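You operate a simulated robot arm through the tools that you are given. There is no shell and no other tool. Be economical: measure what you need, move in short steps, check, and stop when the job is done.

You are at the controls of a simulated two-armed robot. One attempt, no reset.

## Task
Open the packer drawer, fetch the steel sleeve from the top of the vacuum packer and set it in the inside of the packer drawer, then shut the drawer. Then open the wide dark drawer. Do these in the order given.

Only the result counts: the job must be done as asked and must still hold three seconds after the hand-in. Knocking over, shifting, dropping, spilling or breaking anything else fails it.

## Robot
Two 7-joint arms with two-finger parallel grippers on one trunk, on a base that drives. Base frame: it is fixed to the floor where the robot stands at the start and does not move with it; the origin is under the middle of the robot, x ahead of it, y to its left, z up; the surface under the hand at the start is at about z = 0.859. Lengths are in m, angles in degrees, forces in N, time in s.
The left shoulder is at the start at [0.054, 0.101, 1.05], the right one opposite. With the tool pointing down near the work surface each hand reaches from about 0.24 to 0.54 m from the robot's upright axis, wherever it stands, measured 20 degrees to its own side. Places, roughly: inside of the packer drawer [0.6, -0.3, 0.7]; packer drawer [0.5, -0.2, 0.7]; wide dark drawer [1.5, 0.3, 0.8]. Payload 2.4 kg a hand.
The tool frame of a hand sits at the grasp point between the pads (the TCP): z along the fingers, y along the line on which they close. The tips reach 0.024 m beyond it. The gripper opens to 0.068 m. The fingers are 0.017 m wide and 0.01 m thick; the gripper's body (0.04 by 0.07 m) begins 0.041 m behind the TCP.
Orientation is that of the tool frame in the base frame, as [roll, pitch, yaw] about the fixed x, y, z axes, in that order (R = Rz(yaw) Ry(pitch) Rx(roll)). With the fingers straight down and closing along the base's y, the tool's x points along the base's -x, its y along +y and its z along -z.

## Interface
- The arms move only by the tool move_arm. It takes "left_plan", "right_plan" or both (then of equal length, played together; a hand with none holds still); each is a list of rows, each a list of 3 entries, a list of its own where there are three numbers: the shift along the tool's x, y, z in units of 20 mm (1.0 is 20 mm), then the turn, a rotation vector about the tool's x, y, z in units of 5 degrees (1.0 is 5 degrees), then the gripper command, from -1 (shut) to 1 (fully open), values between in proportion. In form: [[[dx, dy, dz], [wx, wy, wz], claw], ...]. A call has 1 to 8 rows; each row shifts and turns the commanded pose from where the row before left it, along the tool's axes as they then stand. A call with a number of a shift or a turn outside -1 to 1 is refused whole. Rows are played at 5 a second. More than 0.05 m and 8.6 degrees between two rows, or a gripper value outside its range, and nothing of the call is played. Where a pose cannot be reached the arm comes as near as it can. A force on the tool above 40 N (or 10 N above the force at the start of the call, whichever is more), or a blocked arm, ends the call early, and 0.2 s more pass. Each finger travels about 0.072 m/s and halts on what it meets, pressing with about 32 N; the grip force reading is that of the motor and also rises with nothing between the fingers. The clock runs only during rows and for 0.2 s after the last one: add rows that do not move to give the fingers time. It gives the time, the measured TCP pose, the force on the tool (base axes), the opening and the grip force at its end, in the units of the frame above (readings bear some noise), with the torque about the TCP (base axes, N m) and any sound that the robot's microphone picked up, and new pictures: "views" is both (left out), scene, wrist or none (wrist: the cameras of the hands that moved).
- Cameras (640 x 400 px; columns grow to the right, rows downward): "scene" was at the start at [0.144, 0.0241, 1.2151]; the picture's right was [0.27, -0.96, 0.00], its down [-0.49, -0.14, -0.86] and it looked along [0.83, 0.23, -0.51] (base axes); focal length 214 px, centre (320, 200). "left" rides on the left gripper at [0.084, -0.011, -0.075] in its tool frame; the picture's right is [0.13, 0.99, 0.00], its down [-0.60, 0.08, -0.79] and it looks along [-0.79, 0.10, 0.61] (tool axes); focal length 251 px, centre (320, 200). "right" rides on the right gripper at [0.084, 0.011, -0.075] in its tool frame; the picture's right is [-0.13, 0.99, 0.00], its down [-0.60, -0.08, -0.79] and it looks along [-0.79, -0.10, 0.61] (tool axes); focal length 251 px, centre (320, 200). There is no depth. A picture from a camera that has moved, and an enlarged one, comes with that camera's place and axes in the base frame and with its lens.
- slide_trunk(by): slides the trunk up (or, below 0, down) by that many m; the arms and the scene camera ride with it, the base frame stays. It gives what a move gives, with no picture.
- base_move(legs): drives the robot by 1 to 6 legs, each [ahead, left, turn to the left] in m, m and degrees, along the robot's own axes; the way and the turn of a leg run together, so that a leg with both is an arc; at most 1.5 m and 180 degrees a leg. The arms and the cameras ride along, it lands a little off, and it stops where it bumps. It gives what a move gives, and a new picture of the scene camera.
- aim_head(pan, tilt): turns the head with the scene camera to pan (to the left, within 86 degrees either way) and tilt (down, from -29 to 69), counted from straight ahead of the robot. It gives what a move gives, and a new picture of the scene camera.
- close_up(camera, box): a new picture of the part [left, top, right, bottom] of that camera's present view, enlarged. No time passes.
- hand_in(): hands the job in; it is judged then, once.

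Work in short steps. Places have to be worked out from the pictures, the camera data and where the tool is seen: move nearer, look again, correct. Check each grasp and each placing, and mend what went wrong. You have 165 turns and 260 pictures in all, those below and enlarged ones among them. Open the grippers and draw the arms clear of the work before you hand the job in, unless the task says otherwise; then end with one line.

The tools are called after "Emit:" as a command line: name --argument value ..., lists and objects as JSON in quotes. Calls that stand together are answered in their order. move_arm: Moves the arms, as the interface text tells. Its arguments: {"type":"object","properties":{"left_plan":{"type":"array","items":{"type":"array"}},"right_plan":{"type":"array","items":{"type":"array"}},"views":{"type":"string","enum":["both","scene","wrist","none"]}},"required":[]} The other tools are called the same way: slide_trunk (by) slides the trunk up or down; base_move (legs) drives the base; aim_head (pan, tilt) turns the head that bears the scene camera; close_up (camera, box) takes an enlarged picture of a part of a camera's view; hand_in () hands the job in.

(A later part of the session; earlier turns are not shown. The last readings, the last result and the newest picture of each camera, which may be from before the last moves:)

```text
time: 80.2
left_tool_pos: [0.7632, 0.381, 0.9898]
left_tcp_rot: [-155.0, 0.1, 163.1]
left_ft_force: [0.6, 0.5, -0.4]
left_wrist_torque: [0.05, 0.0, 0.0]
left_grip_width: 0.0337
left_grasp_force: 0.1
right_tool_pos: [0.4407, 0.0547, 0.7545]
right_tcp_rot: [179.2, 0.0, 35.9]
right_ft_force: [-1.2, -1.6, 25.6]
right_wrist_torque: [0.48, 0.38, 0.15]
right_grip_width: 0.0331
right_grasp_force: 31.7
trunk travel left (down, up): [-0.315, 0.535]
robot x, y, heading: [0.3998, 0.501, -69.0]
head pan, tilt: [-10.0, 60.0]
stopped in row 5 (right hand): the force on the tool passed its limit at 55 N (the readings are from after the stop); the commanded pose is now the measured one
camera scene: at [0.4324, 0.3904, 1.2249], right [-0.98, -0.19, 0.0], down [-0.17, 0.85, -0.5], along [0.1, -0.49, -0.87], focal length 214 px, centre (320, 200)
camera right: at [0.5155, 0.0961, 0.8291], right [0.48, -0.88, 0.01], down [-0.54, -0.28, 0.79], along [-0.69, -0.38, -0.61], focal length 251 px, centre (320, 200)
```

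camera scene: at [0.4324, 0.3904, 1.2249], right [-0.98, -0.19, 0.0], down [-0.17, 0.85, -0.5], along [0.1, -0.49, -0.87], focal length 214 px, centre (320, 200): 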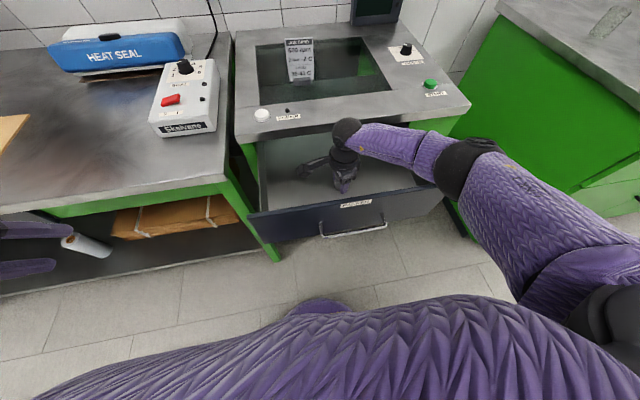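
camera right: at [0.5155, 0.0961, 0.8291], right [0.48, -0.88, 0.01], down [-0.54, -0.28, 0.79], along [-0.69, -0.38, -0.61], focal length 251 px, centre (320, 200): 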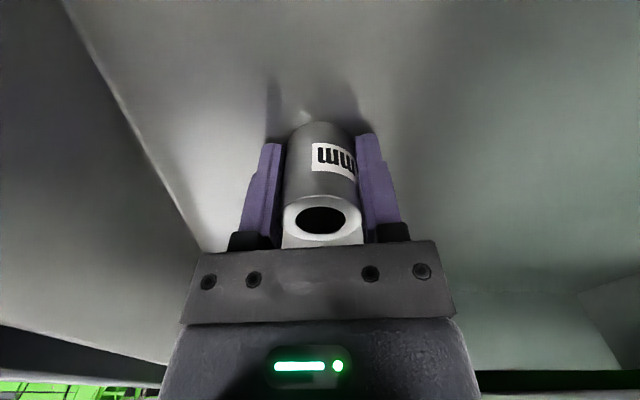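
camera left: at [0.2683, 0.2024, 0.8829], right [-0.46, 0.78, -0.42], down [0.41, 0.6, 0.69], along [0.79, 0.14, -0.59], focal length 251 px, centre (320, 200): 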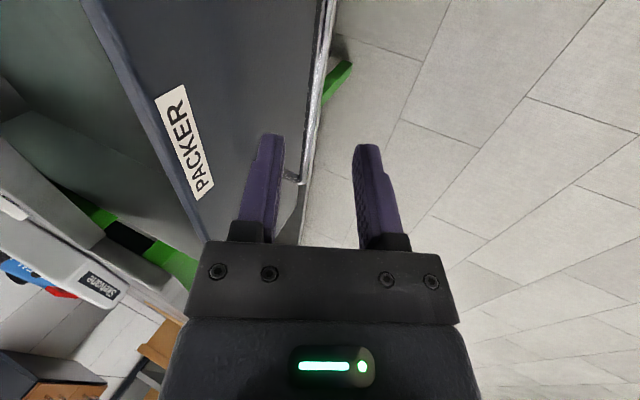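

The torque is small now, so the sleeve itself is standing on the drawer floor (finger shadows meet the floor). I ease the press slightly and open the fingers.

Emit:
move_arm --right_plan '[[[0, 0, -0.1], [0, 0, 0], -1], [[0, 0, 0], [0, 0, 0], -1]]' --views "wrist"

```text
time: 80.8
left_tool_pos: [0.7633, 0.3802, 0.9886]
left_tcp_rot: [-155.0, 0.0, 163.2]
left_ft_force: [0.8, 0.4, -0.2]
left_wrist_torque: [0.03, -0.01, -0.02]
left_grip_width: 0.0339
left_grasp_force: 0.1
right_tool_pos: [0.4408, 0.0565, 0.7546]
right_tcp_rot: [179.4, 0.1, 35.9]
right_ft_force: [1.0, 1.6, 10.0]
right_wrist_torque: [0.24, 0.13, -0.09]
right_grip_width: 0.0329
right_grasp_force: 31.6
trunk travel left (down, up): [-0.315, 0.535]
robot x, y, heading: [0.4033, 0.4968, -69.0]
head pan, tilt: [-10.0, 60.0]
camera right: at [0.5153, 0.0969, 0.8289], right [0.48, -0.88, 0.01], down [-0.54, -0.29, 0.79], along [-0.69, -0.38, -0.61], focal length 251 px, centre (320, 200)
```

right: 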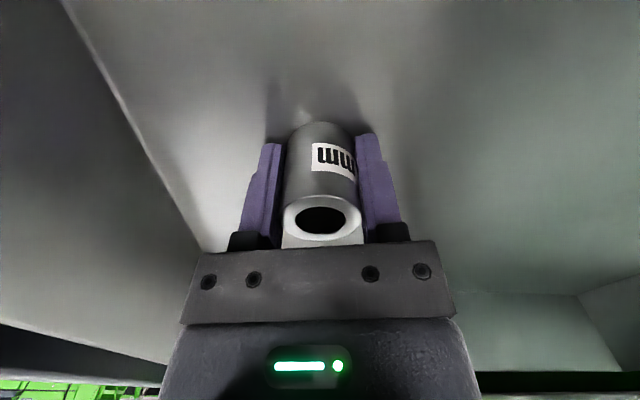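

Still in light contact with the floor. I open and check that the sleeve stands before lifting.

Emit:
move_arm --right_plan '[[[0, 0, 0], [0, 0, 0], 0.4], [[0, 0, 0], [0, 0, 0], 0.6], [[0, 0, 0], [0, 0, 0], 0.6]]' --views "wrist"

```text
time: 81.6
left_tool_pos: [0.7627, 0.3808, 0.9889]
left_tcp_rot: [-154.9, 0.0, 163.1]
left_ft_force: [0.5, 0.0, -0.1]
left_wrist_torque: [0.01, 0.03, 0.02]
left_grip_width: 0.034
left_grasp_force: 0.1
right_tool_pos: [0.4418, 0.0562, 0.7537]
right_tcp_rot: [179.5, 0.1, 35.8]
right_ft_force: [4.9, 2.7, 6.5]
right_wrist_torque: [0.28, -0.02, -0.19]
right_grip_width: 0.0531
right_grasp_force: 0.1
trunk travel left (down, up): [-0.315, 0.535]
robot x, y, heading: [0.4031, 0.4939, -68.9]
head pan, tilt: [-10.0, 60.0]
camera right: at [0.5155, 0.0967, 0.829], right [0.48, -0.88, 0.01], down [-0.54, -0.28, 0.79], along [-0.69, -0.38, -0.61], focal length 251 px, centre (320, 200)
```

right: 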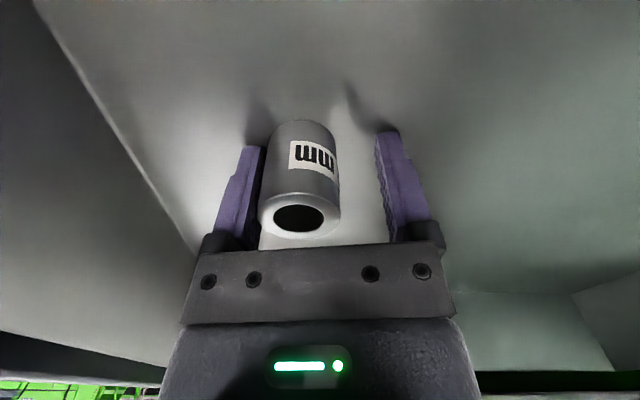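

The sleeve stands upright but touches one finger. I open fully, shift slightly to centre, then rise straight up.

Emit:
move_arm --right_plan '[[[0, -0.2, -0.1], [0, 0, 0], 1], [[0, -0.2, -0.1], [0, 0, 0], 1], [[0, 0, 0], [0, 0, 0], 1]]' --views "wrist"

```text
time: 82.4
left_tool_pos: [0.7614, 0.3801, 0.9893]
left_tcp_rot: [-155.0, 0.0, 163.1]
left_ft_force: [0.6, 0.2, 0.1]
left_wrist_torque: [-0.01, 0.0, -0.02]
left_grip_width: 0.0342
left_grasp_force: 0.0
right_tool_pos: [0.4346, 0.0615, 0.7571]
right_tcp_rot: [179.5, 0.1, 35.8]
right_ft_force: [0.7, -0.4, 0.9]
right_wrist_torque: [-0.02, 0.02, 0.01]
right_grip_width: 0.068
right_grasp_force: 0.0
trunk travel left (down, up): [-0.315, 0.535]
robot x, y, heading: [0.4036, 0.4977, -68.9]
head pan, tilt: [-10.0, 60.0]
camera right: at [0.5096, 0.1025, 0.8326], right [0.48, -0.88, 0.01], down [-0.54, -0.28, 0.79], along [-0.69, -0.38, -0.61], focal length 251 px, centre (320, 200)
```

right: 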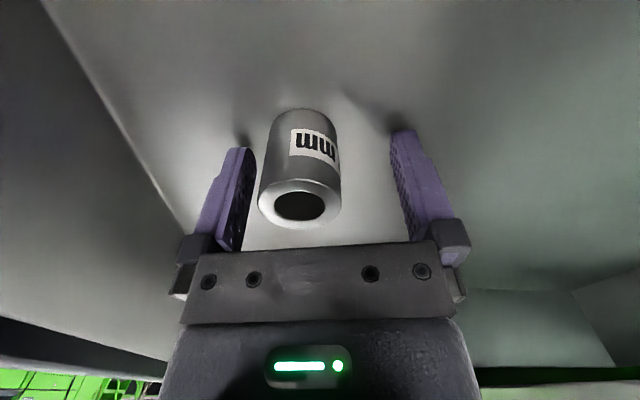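

The sleeve is free, standing, and both fingers are clear. I rise straight up.

Emit:
move_arm --right_plan '[[[0, 0, -0.5], [0, 0, 0], 1], [[0, 0, -1], [0, 0, 0], 1], [[0, 0, -1], [0, 0, 0], 1], [[0, 0, -1], [0, 0, 0], 1], [[0, 0, -1], [0, 0, 0], 1], [[0, 0, -1], [0, 0, 0], 1], [[0, 0, -1], [0, 0, 0], 1], [[0, 0, -1], [0, 0, 0], 1]]' --views "none"

Emit:
move_arm --right_plan '[[[0, 0, -1], [0, 0, -1], 1], [[0, 0, -1], [0, 0, -1], 1], [[0, 0, -1], [0, 0, -1], 1], [[0, 0, -1], [0, 0, -1], 1], [[0, 0, 0], [0, 0, -1], 1], [[0, 0, 0], [0, 0, -1], 1], [[0, 0, 0], [0, 0, -1], 1], [[0, 0, 0], [0, 0, -1], 1]]' --views "scene"

```text
time: 84.2
left_tool_pos: [0.7627, 0.3807, 0.9892]
left_tcp_rot: [-155.0, 0.0, 163.1]
left_ft_force: [0.6, 0.8, -0.8]
left_wrist_torque: [-0.02, 0.01, -0.01]
left_grip_width: 0.034
left_grasp_force: 0.1
right_tool_pos: [0.435, 0.0633, 0.9092]
right_tcp_rot: [179.6, 0.0, 36.0]
right_ft_force: [-0.6, 0.0, 0.0]
right_wrist_torque: [0.01, -0.01, 0.02]
right_grip_width: 0.0681
right_grasp_force: 0.0
trunk travel left (down, up): [-0.315, 0.535]
robot x, y, heading: [0.4034, 0.4945, -68.9]
head pan, tilt: [-10.0, 60.0]
```

```text
time: 86.0
left_tool_pos: [0.7623, 0.3804, 0.9891]
left_tcp_rot: [-155.1, -0.1, 163.0]
left_ft_force: [-0.2, -0.1, 0.5]
left_wrist_torque: [0.0, 0.02, 0.0]
left_grip_width: 0.0338
left_grasp_force: 0.1
right_tool_pos: [0.4344, 0.0645, 0.9881]
right_tcp_rot: [179.6, 0.3, 76.0]
right_ft_force: [0.4, -0.1, -0.1]
right_wrist_torque: [-0.01, -0.01, -0.01]
right_grip_width: 0.0682
right_grasp_force: 0.0
trunk travel left (down, up): [-0.315, 0.535]
robot x, y, heading: [0.4038, 0.4995, -68.8]
head pan, tilt: [-10.0, 60.0]
camera scene: at [0.4325, 0.3894, 1.2246], right [-0.98, -0.19, 0.0], down [-0.17, 0.85, -0.5], along [0.1, -0.49, -0.87], focal length 214 px, centre (320, 200)
```

scene: 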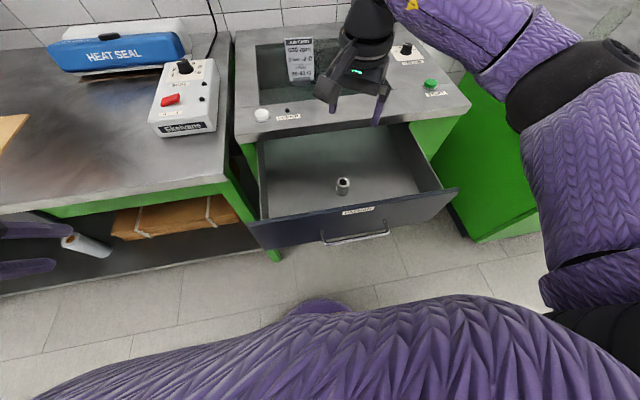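

The sleeve stands in the drawer. Next I close the right fingers, turn the hand to face the drawer and bring it out in front of the handle at height.

Emit:
move_arm --right_plan '[[[0, 0, 0], [0, 0, -1], -1], [[0, 0, 0], [0, 0, -1], -1], [[0, 0, 0], [0, 0, -1], -1], [[0, 0, 0], [0, 0, -1], -1], [[0, 0, 0], [0, 0, -1], -1], [[0, 0, 0], [0, 0, -1], -1], [[0, 0, 0], [0, 0, -1], -1], [[1, 0, 0], [0, 0, 0], -1]]' --views "none"

Emit:
move_arm --right_plan '[[[1, 0, 0], [0, 0, 0], -1], [[1, 0, 0], [0, 0, 0], -1], [[1, 0, 0], [0, 0, 0], -1], [[1, 0, 0], [0, 0, 0], -1], [[1, 0, 0], [0, 0, 0], -1], [[1, 0, 0], [0, 0, 0], -1], [[1, 0, 0], [0, 0, 0], -1], [[1, 0, 0], [0, 0, 0], -1]]'

```text
time: 87.8
left_tool_pos: [0.763, 0.3794, 0.9888]
left_tcp_rot: [-155.0, 0.0, 163.1]
left_ft_force: [-0.1, -0.2, -0.6]
left_wrist_torque: [0.03, -0.03, -0.04]
left_grip_width: 0.0341
left_grasp_force: 0.0
right_tool_pos: [0.4278, 0.0836, 0.9892]
right_tcp_rot: [179.8, 0.5, 111.0]
right_ft_force: [0.2, 0.3, -0.4]
right_wrist_torque: [0.01, 0.0, -0.01]
right_grip_width: 0.0
right_grasp_force: 23.3
trunk travel left (down, up): [-0.315, 0.535]
robot x, y, heading: [0.4028, 0.4971, -68.9]
head pan, tilt: [-10.0, 60.0]
```

```text
time: 89.6
left_tool_pos: [0.7625, 0.3807, 0.9882]
left_tcp_rot: [-155.1, 0.0, 163.0]
left_ft_force: [0.3, -0.5, -0.2]
left_wrist_torque: [-0.01, 0.03, -0.01]
left_grip_width: 0.034
left_grasp_force: 0.1
right_tool_pos: [0.3699, 0.2323, 0.9868]
right_tcp_rot: [179.9, 0.5, 110.9]
right_ft_force: [-0.3, -0.7, 0.0]
right_wrist_torque: [-0.02, -0.02, 0.02]
right_grip_width: 0.0
right_grasp_force: 23.3
trunk travel left (down, up): [-0.315, 0.535]
robot x, y, heading: [0.4059, 0.5004, -68.8]
head pan, tilt: [-10.0, 60.0]
camera scene: at [0.4325, 0.3894, 1.2246], right [-0.98, -0.19, 0.0], down [-0.17, 0.85, -0.5], along [0.1, -0.49, -0.87], focal length 214 px, centre (320, 200)
camera right: at [0.3507, 0.3147, 1.0608], right [0.97, 0.23, 0.0], down [0.14, -0.59, 0.8], along [0.19, -0.78, -0.6], focal length 251 px, centre (320, 200)
```

scene: 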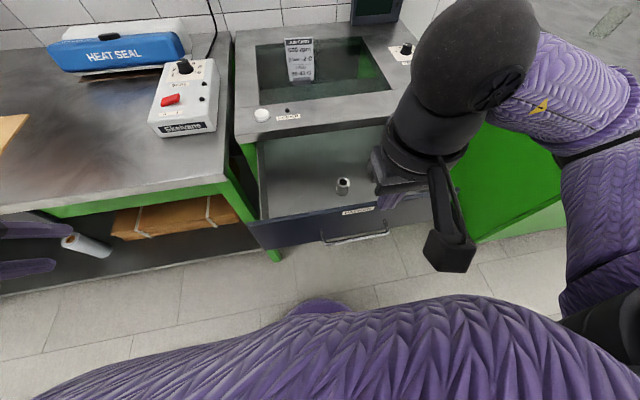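
right: 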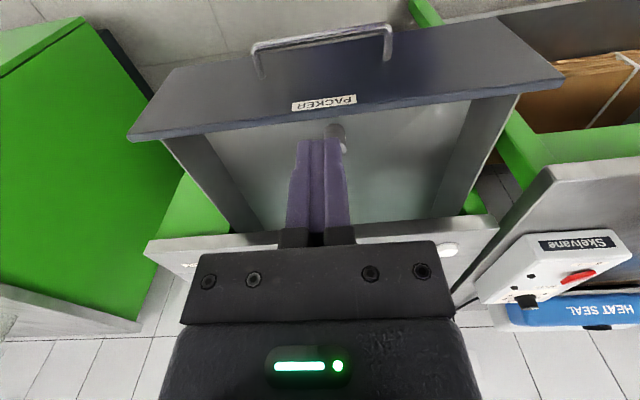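

The bar's middle is near (0.381, 0.194), with the fingers 0.03 m in front of it. I lower the hand to handle height.

Emit:
move_arm --right_plan '[[[0.3, 0, 1], [0, 0, 0], -1], [[0, 0, 1], [0, 0, 0], -1], [[0, 0, 1], [0, 0, 0], -1], [[0, 0, 1], [0, 0, 0], -1], [[0, 0, 1], [0, 0, 0], -1], [[0, 0, 1], [0, 0, 0], -1], [[0, 0, 1], [0, 0, 0], -1], [[0, 0, 1], [0, 0, 0], -1]]'

```text
time: 91.4
left_tool_pos: [0.7635, 0.3805, 0.9886]
left_tcp_rot: [-155.0, 0.0, 163.1]
left_ft_force: [0.1, 0.2, -0.5]
left_wrist_torque: [-0.02, -0.04, 0.03]
left_grip_width: 0.034
left_grasp_force: 0.0
right_tool_pos: [0.3725, 0.2342, 0.8265]
right_tcp_rot: [180.0, 0.5, 110.9]
right_ft_force: [1.2, 0.0, -0.2]
right_wrist_torque: [0.01, 0.03, -0.01]
right_grip_width: 0.0
right_grasp_force: 23.7
right hand out of reach, approached as far as the arm can: row 1
trunk travel left (down, up): [-0.315, 0.535]
robot x, y, heading: [0.4034, 0.4983, -69.1]
head pan, tilt: [-10.0, 60.0]
camera scene: at [0.4325, 0.3894, 1.2246], right [-0.98, -0.19, 0.0], down [-0.17, 0.85, -0.5], along [0.1, -0.49, -0.87], focal length 214 px, centre (320, 200)
camera right: at [0.3521, 0.3168, 0.9012], right [0.97, 0.23, 0.0], down [0.14, -0.59, 0.8], along [0.19, -0.78, -0.6], focal length 251 px, centre (320, 200)
```

scene: 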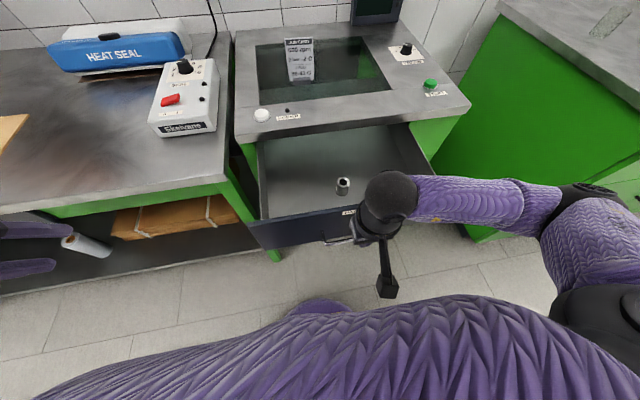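
right: 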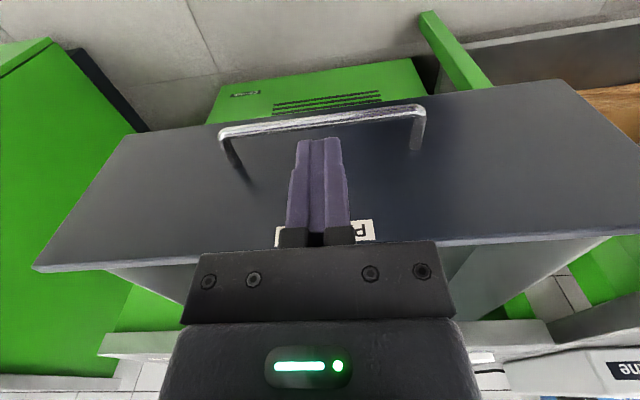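

The fingers are in front of the bar's middle. I lower 0.1 m more, then push in gently.

Emit:
move_arm --right_plan '[[[0, 0, 1], [0, 0, 0], -1], [[0, 0, 1], [0, 0, 0], -1], [[0, 0, 1], [0, 0, 0], -1], [[0, 0, 1], [0, 0, 0], -1], [[0, 0, 1], [0, 0, 0], -1], [[0, 0, 0], [0, 0, 0], -1]]'

```text
time: 92.8
left_tool_pos: [0.7626, 0.3799, 0.9882]
left_tcp_rot: [-155.0, -0.1, 163.0]
left_ft_force: [-0.9, 0.4, -0.3]
left_wrist_torque: [0.0, -0.01, 0.02]
left_grip_width: 0.0341
left_grasp_force: 0.1
right_tool_pos: [0.3725, 0.2351, 0.7265]
right_tcp_rot: [179.9, 0.6, 111.1]
right_ft_force: [-0.5, -0.2, 0.2]
right_wrist_torque: [0.02, -0.02, 0.01]
right_grip_width: 0.0001
right_grasp_force: 23.5
trunk travel left (down, up): [-0.315, 0.535]
robot x, y, heading: [0.4036, 0.4953, -68.8]
head pan, tilt: [-10.0, 60.0]
camera scene: at [0.4325, 0.3894, 1.2246], right [-0.98, -0.19, 0.0], down [-0.17, 0.85, -0.5], along [0.1, -0.49, -0.87], focal length 214 px, centre (320, 200)
camera right: at [0.3515, 0.3166, 0.8011], right [0.97, 0.23, 0.0], down [0.14, -0.59, 0.8], along [0.19, -0.78, -0.6], focal length 251 px, centre (320, 200)
```

scene: 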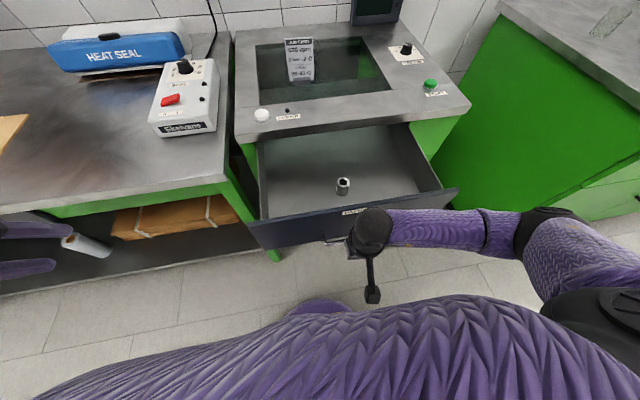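
right: 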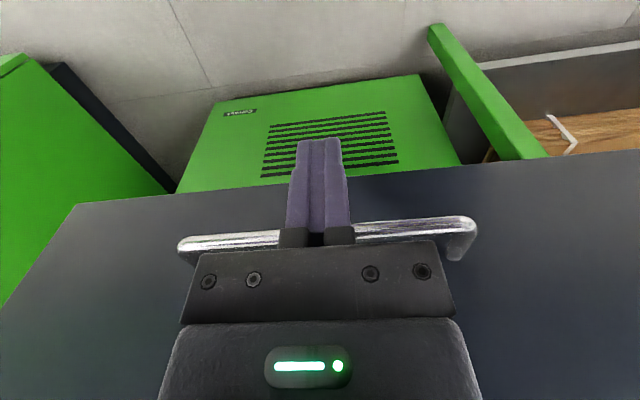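

The fingers are beside the bar. I push in slowly.

Emit:
move_arm --right_plan '[[[-0.5, 0, 0], [0, 0, 0], -1], [[-0.5, 0, 0], [0, 0, 0], -1], [[-0.4, 0, 0], [0, 0, 0], -1], [[-0.4, 0, 0], [0, 0, 0], -1], [[-0.5, 0, 0], [0, 0, 0], -1], [[-0.5, 0, 0], [0, 0, 0], -1], [[-0.5, 0, 0], [0, 0, 0], -1], [[-0.5, 0, 0], [0, 0, 0], -1]]' --views "scene"

```text
time: 94.6
left_tool_pos: [0.7635, 0.3794, 0.9894]
left_tcp_rot: [-155.0, -0.1, 163.1]
left_ft_force: [-0.3, -0.2, 0.5]
left_wrist_torque: [0.01, 0.02, 0.0]
left_grip_width: 0.0341
left_grasp_force: 0.0
right_tool_pos: [0.4008, 0.1624, 0.7284]
right_tcp_rot: [179.8, 0.5, 110.8]
right_ft_force: [0.1, -0.8, -0.5]
right_wrist_torque: [-0.02, 0.0, -0.01]
right_grip_width: 0.0001
right_grasp_force: 23.8
trunk travel left (down, up): [-0.315, 0.535]
robot x, y, heading: [0.4025, 0.4959, -69.0]
head pan, tilt: [-10.0, 60.0]
camera scene: at [0.4326, 0.3894, 1.2246], right [-0.98, -0.19, 0.0], down [-0.17, 0.85, -0.5], along [0.1, -0.49, -0.87], focal length 214 px, centre (320, 200)
```

scene: 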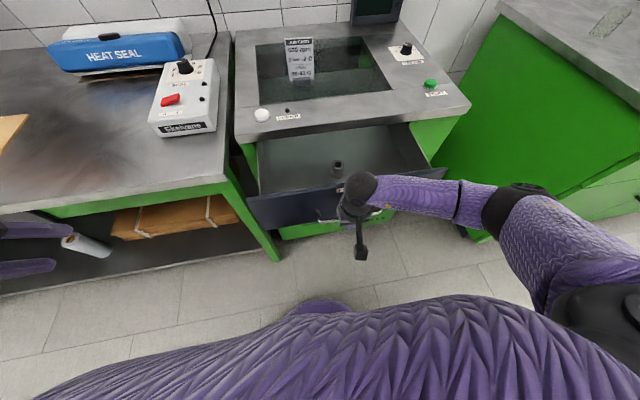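

The drawer moves in and the sleeve rides along upright. I continue.

Emit:
move_arm --right_plan '[[[-0.5, 0, 0], [0, 0, 0], -1], [[-0.5, 0, 0], [0, 0, 0], -1], [[-0.5, 0, 0], [0, 0, 0], -1], [[-0.5, 0, 0], [0, 0, 0], -1], [[-0.5, 0, 0], [0, 0, 0], -1], [[-0.5, 0, 0], [0, 0, 0], -1], [[-0.5, 0, 0], [0, 0, 0], -1], [[-0.5, 0, 0], [0, 0, 0], -1]]' --views "scene"

```text
time: 96.4
left_tool_pos: [0.7626, 0.3797, 0.9888]
left_tcp_rot: [-155.0, 0.0, 163.1]
left_ft_force: [0.6, -0.1, -0.2]
left_wrist_torque: [0.01, 0.02, 0.0]
left_grip_width: 0.0339
left_grasp_force: 0.0
right_tool_pos: [0.4282, 0.0877, 0.7272]
right_tcp_rot: [179.9, 0.6, 110.9]
right_ft_force: [-0.7, -0.1, -0.1]
right_wrist_torque: [0.0, 0.01, 0.02]
right_grip_width: 0.0
right_grasp_force: 23.8
trunk travel left (down, up): [-0.315, 0.535]
robot x, y, heading: [0.4035, 0.4986, -68.9]
head pan, tilt: [-10.0, 60.0]
camera scene: at [0.4326, 0.3893, 1.2246], right [-0.98, -0.19, 0.0], down [-0.17, 0.85, -0.5], along [0.1, -0.49, -0.87], focal length 214 px, centre (320, 200)
```

scene: 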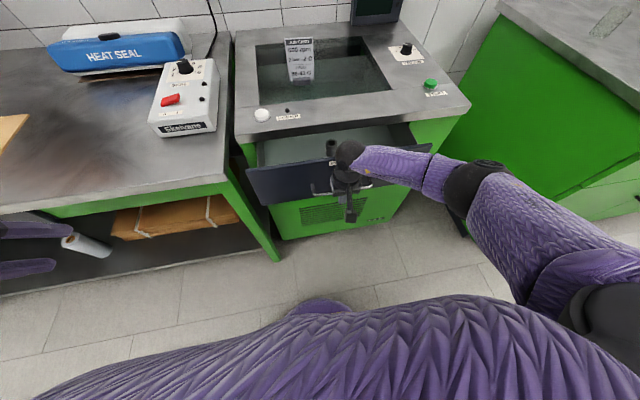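

Before the sleeve goes under the countertop, I check its height against the gap.

Emit:
close_up --camera "scene" --box '[240, 100, 440, 220]'

Emit:
close_up --camera "right" --box '[0, 0, 640, 400]'

```text
3.20 times, centred on (340, 160) of scene
camera zoom: at [0.4326, 0.3893, 1.2246], right [-0.98, -0.19, 0.0], down [-0.17, 0.85, -0.5], along [0.1, -0.49, -0.87], focal length 686 px, centre (256, 328)
```

zoom: 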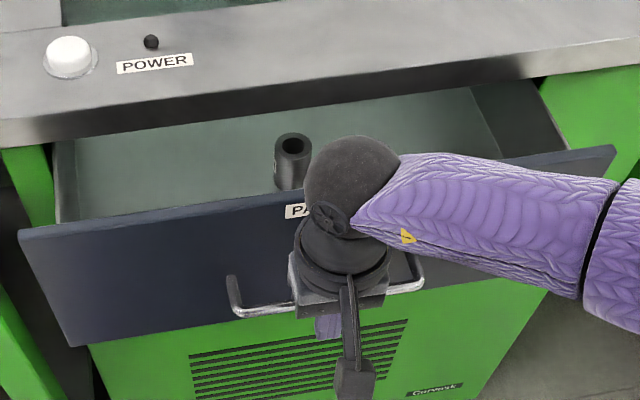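

```text
1.00 times, centred on (320, 200) of right (not enlarged: the box is as wide or as high as the picture)
camera zoom: at [0.408, 0.1698, 0.8011], right [0.97, 0.23, 0.0], down [0.14, -0.59, 0.8], along [0.19, -0.78, -0.6], focal length 251 px, centre (320, 200)
```

zoom: 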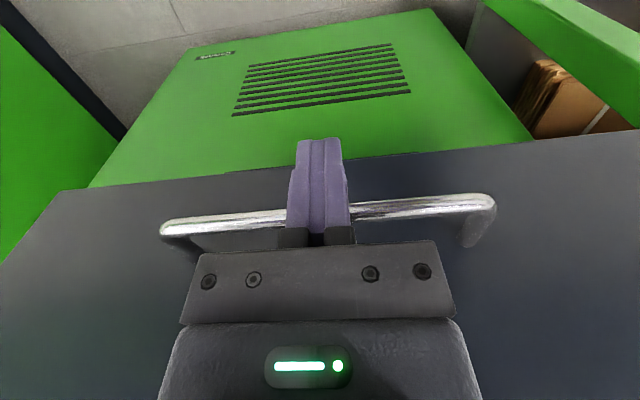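

The panel's top (about 0.81) is above the sleeve's top (about 0.77), so it fits. I push on.

Emit:
move_arm --right_plan '[[[-0.5, 0, 0], [0, 0, 0], -1], [[-0.5, 0, 0], [0, 0, 0], -1], [[-0.5, 0, 0], [0, 0, 0], -1], [[-0.5, 0, 0], [0, 0, 0], -1], [[-0.5, 0, 0], [0, 0, 0], -1], [[-0.5, 0, 0], [0, 0, 0], -1], [[-0.5, 0, 0], [0, 0, 0], -1], [[0, 0, 0], [0, 0, 0], -1]]' --views "scene"

```text
time: 98.2
left_tool_pos: [0.7619, 0.3807, 0.9886]
left_tcp_rot: [-155.0, 0.0, 163.1]
left_ft_force: [0.1, 0.6, 0.2]
left_wrist_torque: [0.0, -0.01, 0.01]
left_grip_width: 0.0337
left_grasp_force: 0.0
right_tool_pos: [0.4511, 0.0231, 0.728]
right_tcp_rot: [179.8, 0.6, 110.8]
right_ft_force: [0.5, 0.0, 0.0]
right_wrist_torque: [-0.01, 0.01, 0.02]
right_grip_width: 0.0
right_grasp_force: 23.9
trunk travel left (down, up): [-0.315, 0.535]
robot x, y, heading: [0.3998, 0.4969, -68.7]
head pan, tilt: [-10.0, 60.0]
camera scene: at [0.4327, 0.3894, 1.2246], right [-0.98, -0.19, 0.0], down [-0.17, 0.85, -0.5], along [0.1, -0.49, -0.87], focal length 214 px, centre (320, 200)
```

scene: 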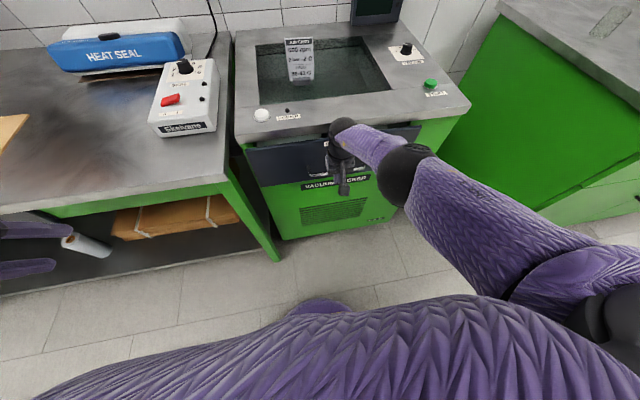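

About 0.025 m remains. I push until the force shows it is seated.

Emit:
move_arm --right_plan '[[[-0.4, 0, 0], [0, 0, 0], -1], [[-0.4, 0, 0], [0, 0, 0], -1], [[-0.3, 0, 0], [0, 0, 0], -1], [[-0.3, 0, 0], [0, 0, 0], -1], [[-0.2, 0, 0], [0, 0, 0], -1], [[0, 0, 0], [0, 0, 0], -1]]' --views "both"

```text
time: 99.6
left_tool_pos: [0.7631, 0.3783, 0.9887]
left_tcp_rot: [-155.1, 0.1, 163.1]
left_ft_force: [1.0, 0.4, -0.6]
left_wrist_torque: [-0.01, 0.0, -0.03]
left_grip_width: 0.0341
left_grasp_force: 0.0
right_tool_pos: [0.4513, 0.0219, 0.7307]
right_tcp_rot: [180.0, 0.5, 110.9]
right_ft_force: [-1.0, 0.2, 0.2]
right_wrist_torque: [0.01, 0.03, 0.01]
right_grip_width: 0.0
right_grasp_force: 24.1
right hand out of reach, approached as far as the arm can: row 1, 2, 3, 4
trunk travel left (down, up): [-0.315, 0.535]
robot x, y, heading: [0.4052, 0.4958, -68.9]
head pan, tilt: [-10.0, 60.0]
camera scene: at [0.4326, 0.3894, 1.2246], right [-0.98, -0.19, 0.0], down [-0.17, 0.85, -0.5], along [0.1, -0.49, -0.87], focal length 214 px, centre (320, 200)
camera right: at [0.4318, 0.1042, 0.8049], right [0.97, 0.23, 0.0], down [0.14, -0.59, 0.8], along [0.19, -0.78, -0.6], focal length 251 px, centre (320, 200)
```

scene: 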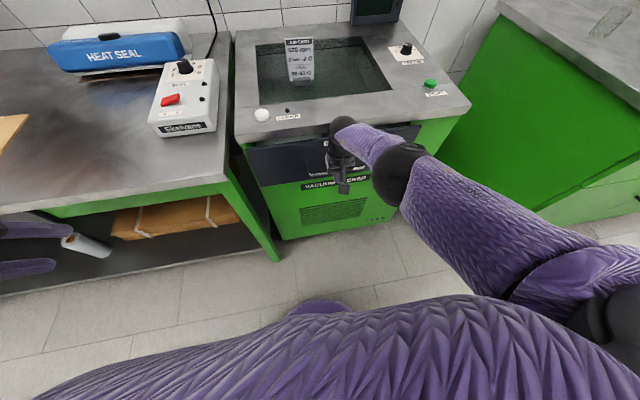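
right: 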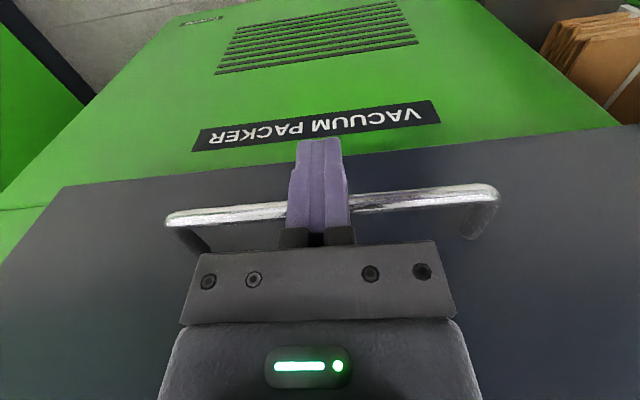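

The arm is at its limit, so I push the last part by driving ahead 0.03 m.

Emit:
base_move --legs '[[0.03, 0, 0]]'

```text
time: 100.5
left_tool_pos: [0.7701, 0.3607, 0.9887]
left_tcp_rot: [-154.8, 0.0, 163.0]
left_ft_force: [-0.1, 0.0, -0.7]
left_wrist_torque: [-0.01, -0.02, 0.01]
left_grip_width: 0.0338
left_grasp_force: 0.0
right_tool_pos: [0.4563, 0.0084, 0.7305]
right_tcp_rot: [179.8, -0.8, 110.9]
right_ft_force: [-2.8, 9.3, 4.7]
right_wrist_torque: [-0.07, -0.07, 0.09]
right_grip_width: 0.0
right_grasp_force: 23.7
trunk travel left (down, up): [-0.315, 0.535]
robot x, y, heading: [0.4106, 0.4761, -69.0]
head pan, tilt: [-10.0, 60.0]
stopped in leg 1: the force on the tool passed its limit at 99 N (the readings are from after the stop); the commanded pose is now the measured one
camera scene: at [0.4393, 0.3717, 1.2247], right [-0.98, -0.19, 0.0], down [-0.17, 0.85, -0.5], along [0.1, -0.49, -0.87], focal length 214 px, centre (320, 200)
```

scene: 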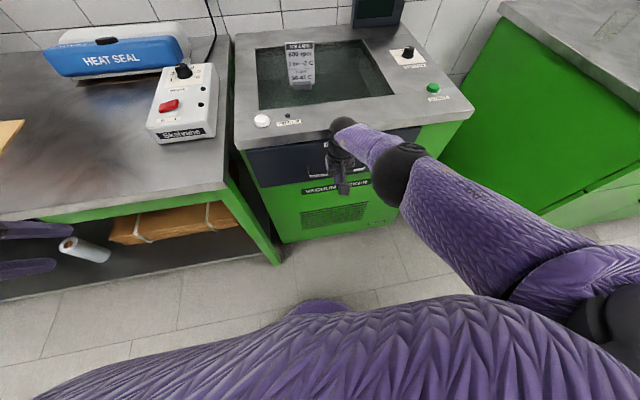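

It hit a firm stop, so the drawer should be seated. I back the hand off and check the seam.

Emit:
move_arm --right_plan '[[[0.5, 0, 0], [0, 0, 0], -1], [[0.5, 0, 0], [0, 0, 0], -1], [[1, 0, 0], [0, 0, 0], -1], [[1, 0, 0], [0, 0, 0], -1], [[1, 0, -1], [0, 0, 0], -1], [[1, 0, -1], [0, 0, 0], -1], [[0, 0, -1], [0, 0, 0], -1], [[0, 0, -1], [0, 0, 0], -1]]' --views "wrist"

Emit:
close_up --camera "scene" --box '[220, 90, 440, 220]'

```text
time: 102.3
left_tool_pos: [0.7691, 0.361, 0.9882]
left_tcp_rot: [-155.1, 0.0, 163.0]
left_ft_force: [-1.0, 0.0, 0.0]
left_wrist_torque: [-0.01, -0.02, 0.04]
left_grip_width: 0.034
left_grasp_force: 0.0
right_tool_pos: [0.4219, 0.1002, 0.8114]
right_tcp_rot: [179.8, -0.9, 110.9]
right_ft_force: [0.0, -1.3, -0.2]
right_wrist_torque: [0.0, 0.02, 0.02]
right_grip_width: 0.0
right_grasp_force: 23.2
trunk travel left (down, up): [-0.315, 0.535]
robot x, y, heading: [0.4109, 0.4777, -68.7]
head pan, tilt: [-10.0, 60.0]
camera right: at [0.4022, 0.1817, 0.8869], right [0.97, 0.23, 0.0], down [0.14, -0.6, 0.78], along [0.18, -0.76, -0.62], focal length 251 px, centre (320, 200)
```

right: 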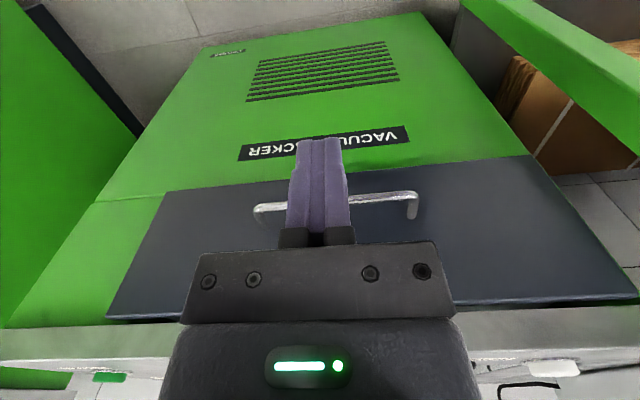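

```text
2.91 times, centred on (330, 155) of scene
camera zoom: at [0.4397, 0.3704, 1.2246], right [-0.98, -0.19, 0.0], down [-0.17, 0.85, -0.5], along [0.1, -0.49, -0.87], focal length 624 px, centre (291, 331)
```

zoom: 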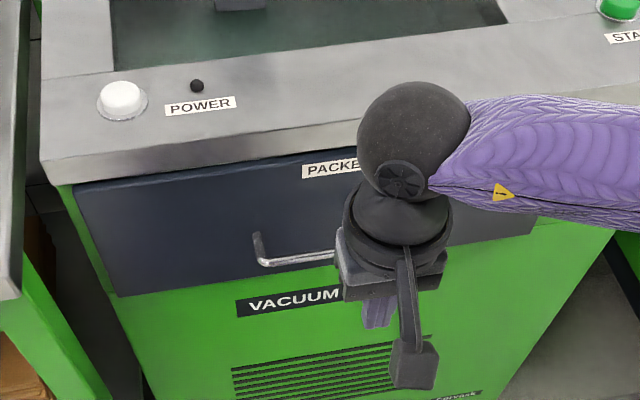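

The bar's position matches its closed place (0.467, -0.015). I raise the hand clear and look once more while turning to the next task.

Emit:
move_arm --right_plan '[[[0.5, 0, -1], [0, 0, 0], -1], [[0.5, 0, -1], [0, 0, 0], -1], [[0.5, 0, -1], [0, 0, 0], -1], [[0.5, 0, -1], [0, 0, 0], -1], [[0, 0, -1], [0, 0, 0], -1], [[0, 0, -1], [0, 0, 0], -1], [[0, 0, -1], [0, 0, 0], -1], [[0, 0, -1], [0, 0, 0], -1]]' --views "none"

Emit:
aim_head --pan 5 --tilt 55

Emit:
aim_head --pan 60 --tilt 30

```text
time: 104.1
left_tool_pos: [0.7692, 0.3601, 0.9897]
left_tcp_rot: [-155.0, 0.0, 163.0]
left_ft_force: [-0.5, 0.7, 0.4]
left_wrist_torque: [0.02, 0.01, -0.02]
left_grip_width: 0.034
left_grasp_force: 0.0
right_tool_pos: [0.4101, 0.1338, 0.9714]
right_tcp_rot: [-180.0, -0.9, 110.8]
right_ft_force: [0.2, 0.9, -0.2]
right_wrist_torque: [0.01, -0.03, 0.01]
right_grip_width: 0.0
right_grasp_force: 24.0
trunk travel left (down, up): [-0.315, 0.535]
robot x, y, heading: [0.4059, 0.478, -69.0]
head pan, tilt: [-10.0, 60.0]
```

```text
time: 104.9
left_tool_pos: [0.7698, 0.3611, 0.9895]
left_tcp_rot: [-154.9, 0.0, 163.1]
left_ft_force: [1.1, 0.7, -0.6]
left_wrist_torque: [0.0, -0.01, 0.02]
left_grip_width: 0.0342
left_grasp_force: 0.0
right_tool_pos: [0.4094, 0.1356, 0.9715]
right_tcp_rot: [179.9, -0.9, 110.8]
right_ft_force: [1.1, 0.2, -0.4]
right_wrist_torque: [0.03, 0.02, 0.0]
right_grip_width: 0.0
right_grasp_force: 24.0
trunk travel left (down, up): [-0.315, 0.535]
robot x, y, heading: [0.4078, 0.4793, -69.0]
head pan, tilt: [5.0, 55.0]
camera scene: at [0.4585, 0.371, 1.2306], right [-0.9, -0.44, 0.0], down [-0.36, 0.74, -0.57], along [0.25, -0.52, -0.82], focal length 214 px, centre (320, 200)
```

scene: 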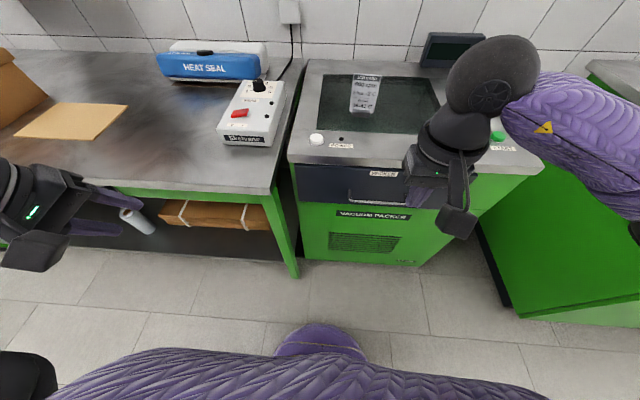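

```text
time: 106.1
left_tool_pos: [0.7696, 0.3602, 0.9881]
left_tcp_rot: [-155.0, 0.0, 163.0]
left_ft_force: [1.5, -0.1, 0.3]
left_wrist_torque: [0.02, 0.0, -0.05]
left_grip_width: 0.0342
left_grasp_force: 0.0
right_tool_pos: [0.4094, 0.1346, 0.971]
right_tcp_rot: [179.8, -0.7, 111.0]
right_ft_force: [0.0, 0.3, 0.3]
right_wrist_torque: [0.01, -0.01, 0.01]
right_grip_width: 0.0
right_grasp_force: 23.8
trunk travel left (down, up): [-0.315, 0.535]
robot x, y, heading: [0.4096, 0.4736, -68.8]
head pan, tilt: [60.0, 30.0]
camera scene: at [0.5162, 0.4216, 1.2666], right [-0.16, -0.99, 0.0], down [-0.49, 0.08, -0.87], along [0.85, -0.14, -0.5], focal length 214 px, centre (320, 200)
```

scene: 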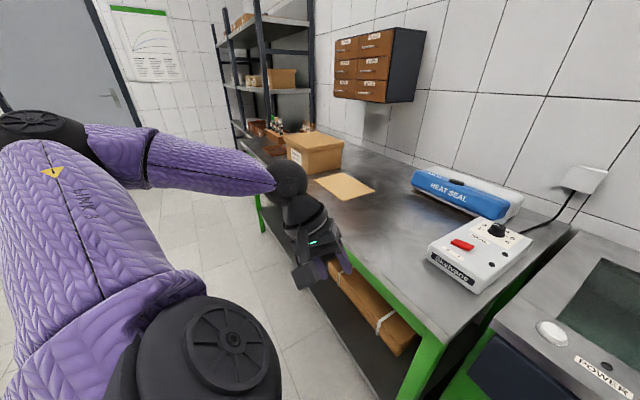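

The packer drawer looks shut. The wide dark drawer is further along the workbench, so I drive left along it and look.

Emit:
base_move --legs '[[-0.12, 0, 0], [0, 0.65, 0]]'

Emit:
aim_head --pan 25 --tilt 35

```text
time: 110.6
left_tool_pos: [1.3351, 0.7012, 0.9883]
left_tcp_rot: [-154.9, 0.0, 162.6]
left_ft_force: [0.4, 0.4, 0.2]
left_wrist_torque: [-0.02, 0.03, -0.01]
left_grip_width: 0.0341
left_grasp_force: 0.1
right_tool_pos: [0.974, 0.4798, 0.9709]
right_tcp_rot: [179.9, -0.8, 110.4]
right_ft_force: [-0.2, 0.6, -0.4]
right_wrist_torque: [-0.01, 0.04, -0.01]
right_grip_width: 0.0001
right_grasp_force: 23.7
trunk travel left (down, up): [-0.315, 0.535]
robot x, y, heading: [0.9778, 0.8241, -69.5]
head pan, tilt: [60.0, 30.0]
camera scene: at [1.0826, 0.7644, 1.2666], right [-0.16, -0.99, 0.0], down [-0.49, 0.08, -0.87], along [0.85, -0.14, -0.5], focal length 214 px, centre (320, 200)
```

scene: 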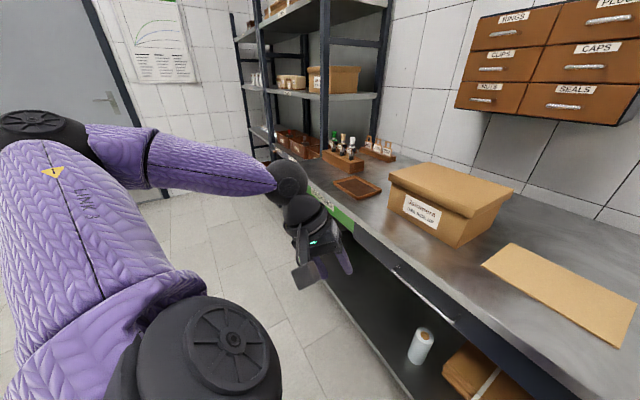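

```text
time: 111.6
left_tool_pos: [1.3347, 0.7004, 0.9896]
left_tcp_rot: [-155.0, 0.0, 162.6]
left_ft_force: [0.5, -0.2, 0.4]
left_wrist_torque: [0.01, -0.02, 0.0]
left_grip_width: 0.034
left_grasp_force: 0.1
right_tool_pos: [0.9734, 0.4794, 0.9715]
right_tcp_rot: [179.9, -0.6, 110.4]
right_ft_force: [0.7, -0.4, 0.4]
right_wrist_torque: [0.01, 0.01, 0.0]
right_grip_width: 0.0
right_grasp_force: 23.5
trunk travel left (down, up): [-0.315, 0.535]
robot x, y, heading: [0.978, 0.8224, -69.5]
head pan, tilt: [25.0, 35.0]
camera scene: at [1.0562, 0.7176, 1.2589], right [-0.7, -0.71, 0.0], down [-0.41, 0.4, -0.82], along [0.58, -0.57, -0.57], focal length 214 px, centre (320, 200)
```

scene: 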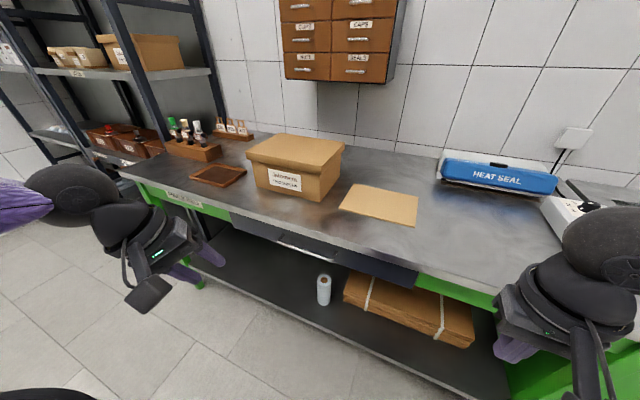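

A dark drawer front hangs under the bench top between (230, 218) and (415, 285). I enlarge it.

Emit:
close_up --camera "scene" --box '[200, 190, 430, 310]'

```text
2.78 times, centred on (315, 250) of scene
camera zoom: at [1.0562, 0.7176, 1.2589], right [-0.7, -0.71, 0.0], down [-0.41, 0.4, -0.82], along [0.58, -0.57, -0.57], focal length 597 px, centre (334, 61)
```

zoom: 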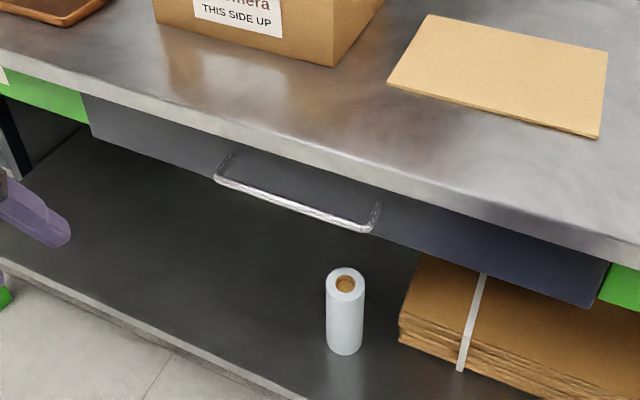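

The bar's middle is near (1.376, 0.467, 0.80), at a similar angle. I raise the right hand, then turn and drive to the same relative pose that worked for the first handle.

Emit:
move_arm --right_plan '[[[0, 0, -1], [0, 0, 0], -1], [[0, 0, -1], [0, 0, 0], -1], [[0, 0, -1], [0, 0, 0], -1], [[0, 0, -1], [0, 0, 0], -1], [[0, 0, -1], [0, 0, 0], -1], [[0, 0, -1], [0, 0, 0], -1], [[0, 0, -1], [0, 0, 0], -1]]' --views "none"

Emit:
base_move --legs '[[0, 0, 39.5], [0.085, -0.2, 0]]'

Emit:
aim_head --pan 15 --tilt 50

```text
time: 113.2
left_tool_pos: [1.3349, 0.7003, 0.988]
left_tcp_rot: [-154.9, 0.0, 162.6]
left_ft_force: [-0.8, 0.3, 0.4]
left_wrist_torque: [0.0, -0.01, -0.01]
left_grip_width: 0.0339
left_grasp_force: 0.1
right_tool_pos: [0.9735, 0.4787, 1.1116]
right_tcp_rot: [179.7, -0.7, 110.3]
right_ft_force: [0.3, 0.4, -0.2]
right_wrist_torque: [-0.04, 0.0, -0.02]
right_grip_width: 0.0003
right_grasp_force: 23.7
trunk travel left (down, up): [-0.315, 0.535]
robot x, y, heading: [0.9768, 0.822, -69.6]
head pan, tilt: [25.0, 35.0]
```

```text
time: 116.7
left_tool_pos: [1.3028, 0.7407, 0.9888]
left_tcp_rot: [-155.0, 0.0, -158.2]
left_ft_force: [0.2, -0.3, -0.1]
left_wrist_torque: [0.04, 0.01, -0.02]
left_grip_width: 0.0342
left_grasp_force: 0.1
right_tool_pos: [1.1647, 0.3408, 1.1101]
right_tcp_rot: [179.9, -0.8, 149.7]
right_ft_force: [-0.8, -0.3, -0.5]
right_wrist_torque: [-0.01, 0.02, 0.02]
right_grip_width: 0.0002
right_grasp_force: 24.0
trunk travel left (down, up): [-0.315, 0.535]
robot x, y, heading: [0.948, 0.6062, -30.3]
head pan, tilt: [25.0, 35.0]
camera scene: at [1.0767, 0.5767, 1.2589], right [-0.09, -1.0, 0.0], down [-0.57, 0.05, -0.82], along [0.82, -0.08, -0.57], focal length 214 px, centre (320, 200)
```

scene: 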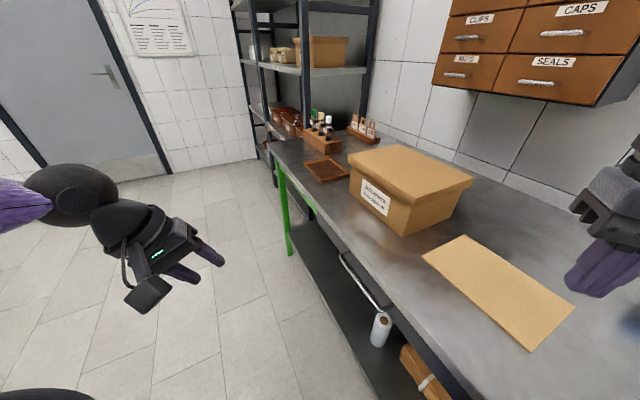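

```text
time: 117.5
left_tool_pos: [1.3049, 0.7416, 0.9895]
left_tcp_rot: [-154.9, 0.0, -158.2]
left_ft_force: [-0.4, -0.2, -0.3]
left_wrist_torque: [-0.03, 0.01, -0.02]
left_grip_width: 0.0339
left_grasp_force: 0.0
right_tool_pos: [1.1648, 0.3397, 1.1109]
right_tcp_rot: [179.9, -0.7, 149.6]
right_ft_force: [-0.3, -0.3, -0.1]
right_wrist_torque: [-0.02, -0.01, -0.01]
right_grip_width: 0.0
right_grasp_force: 23.6
trunk travel left (down, up): [-0.315, 0.535]
robot x, y, heading: [0.948, 0.6058, -30.0]
head pan, tilt: [15.0, 50.0]
camera scene: at [1.0634, 0.5649, 1.2372], right [-0.26, -0.96, 0.0], down [-0.74, 0.2, -0.64], along [0.62, -0.17, -0.77], focal length 214 px, centre (320, 200)
```

scene: 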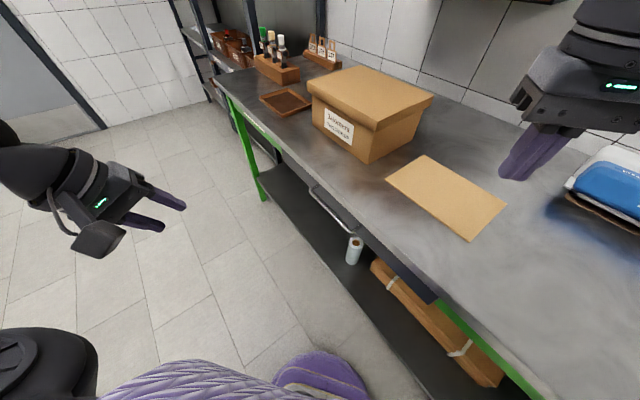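

I enlarge the handle here to triangulate with the earlier view.

Emit:
close_up --camera "scene" --box '[280, 160, 400, 260]'

Emit:
close_up --camera "left" --box '[0, 0, 640, 400]'

```text
4.00 times, centred on (340, 210) of scene
camera zoom: at [1.0634, 0.5649, 1.2372], right [-0.26, -0.96, 0.0], down [-0.74, 0.2, -0.64], along [0.62, -0.17, -0.77], focal length 858 px, centre (240, 160)
```

zoom: 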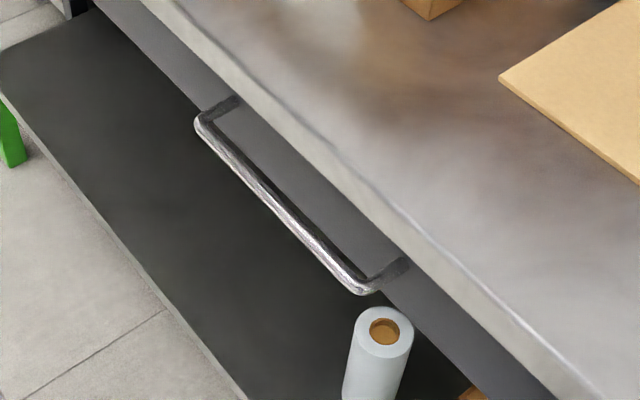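

```text
1.00 times, centred on (320, 200) of left (not enlarged: the box is as wide or as high as the picture)
camera zoom: at [1.2182, 0.7295, 1.0618], right [-0.45, 0.79, -0.42], down [0.41, 0.6, 0.69], along [0.79, 0.14, -0.6], focal length 251 px, centre (320, 200)
```

zoom: 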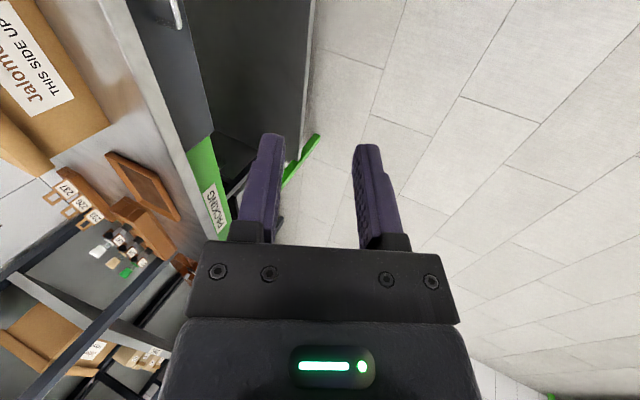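

The bar's middle is at (1.40, 0.449, 0.768), and the bench top overhangs right above it. I need a flatter approach, so I tilt the left hand 40° more in free space and see if the arm can do it.

Emit:
move_arm --left_plan '[[[0, 0, 0], [1, 0, 0], 0], [[0, 0, 0], [1, 0, 0], 0], [[0, 0, 0], [1, 0, 0], 0], [[0, 0, 0], [1, 0, 0], 0], [[0, 0, 0], [1, 0, 0], 0], [[0, 0, 0], [1, 0, 0], 0], [[0, 0, 0], [1, 0, 0], 0], [[0, 0, 0], [1, 0, 0], 0]]' --views "wrist"

```text
time: 119.3
left_tool_pos: [1.3024, 0.7428, 0.9883]
left_tcp_rot: [-114.8, -0.1, -158.2]
left_ft_force: [0.6, -0.3, 0.1]
left_wrist_torque: [-0.01, -0.01, 0.03]
left_grip_width: 0.0341
left_grasp_force: 0.1
right_tool_pos: [1.1646, 0.3419, 1.1111]
right_tcp_rot: [179.9, -0.7, 149.6]
right_ft_force: [-0.6, 0.5, 0.0]
right_wrist_torque: [-0.05, 0.0, -0.01]
right_grip_width: 0.0
right_grasp_force: 23.7
trunk travel left (down, up): [-0.315, 0.535]
robot x, y, heading: [0.9495, 0.607, -30.3]
head pan, tilt: [15.0, 50.0]
camera left: at [1.2027, 0.7686, 1.0304], right [-0.27, 0.34, -0.9], down [0.28, 0.92, 0.26], along [0.92, -0.18, -0.35], focal length 251 px, centre (320, 200)
```

left: 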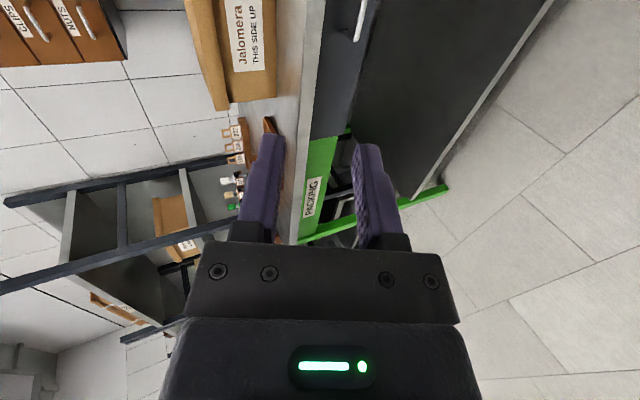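

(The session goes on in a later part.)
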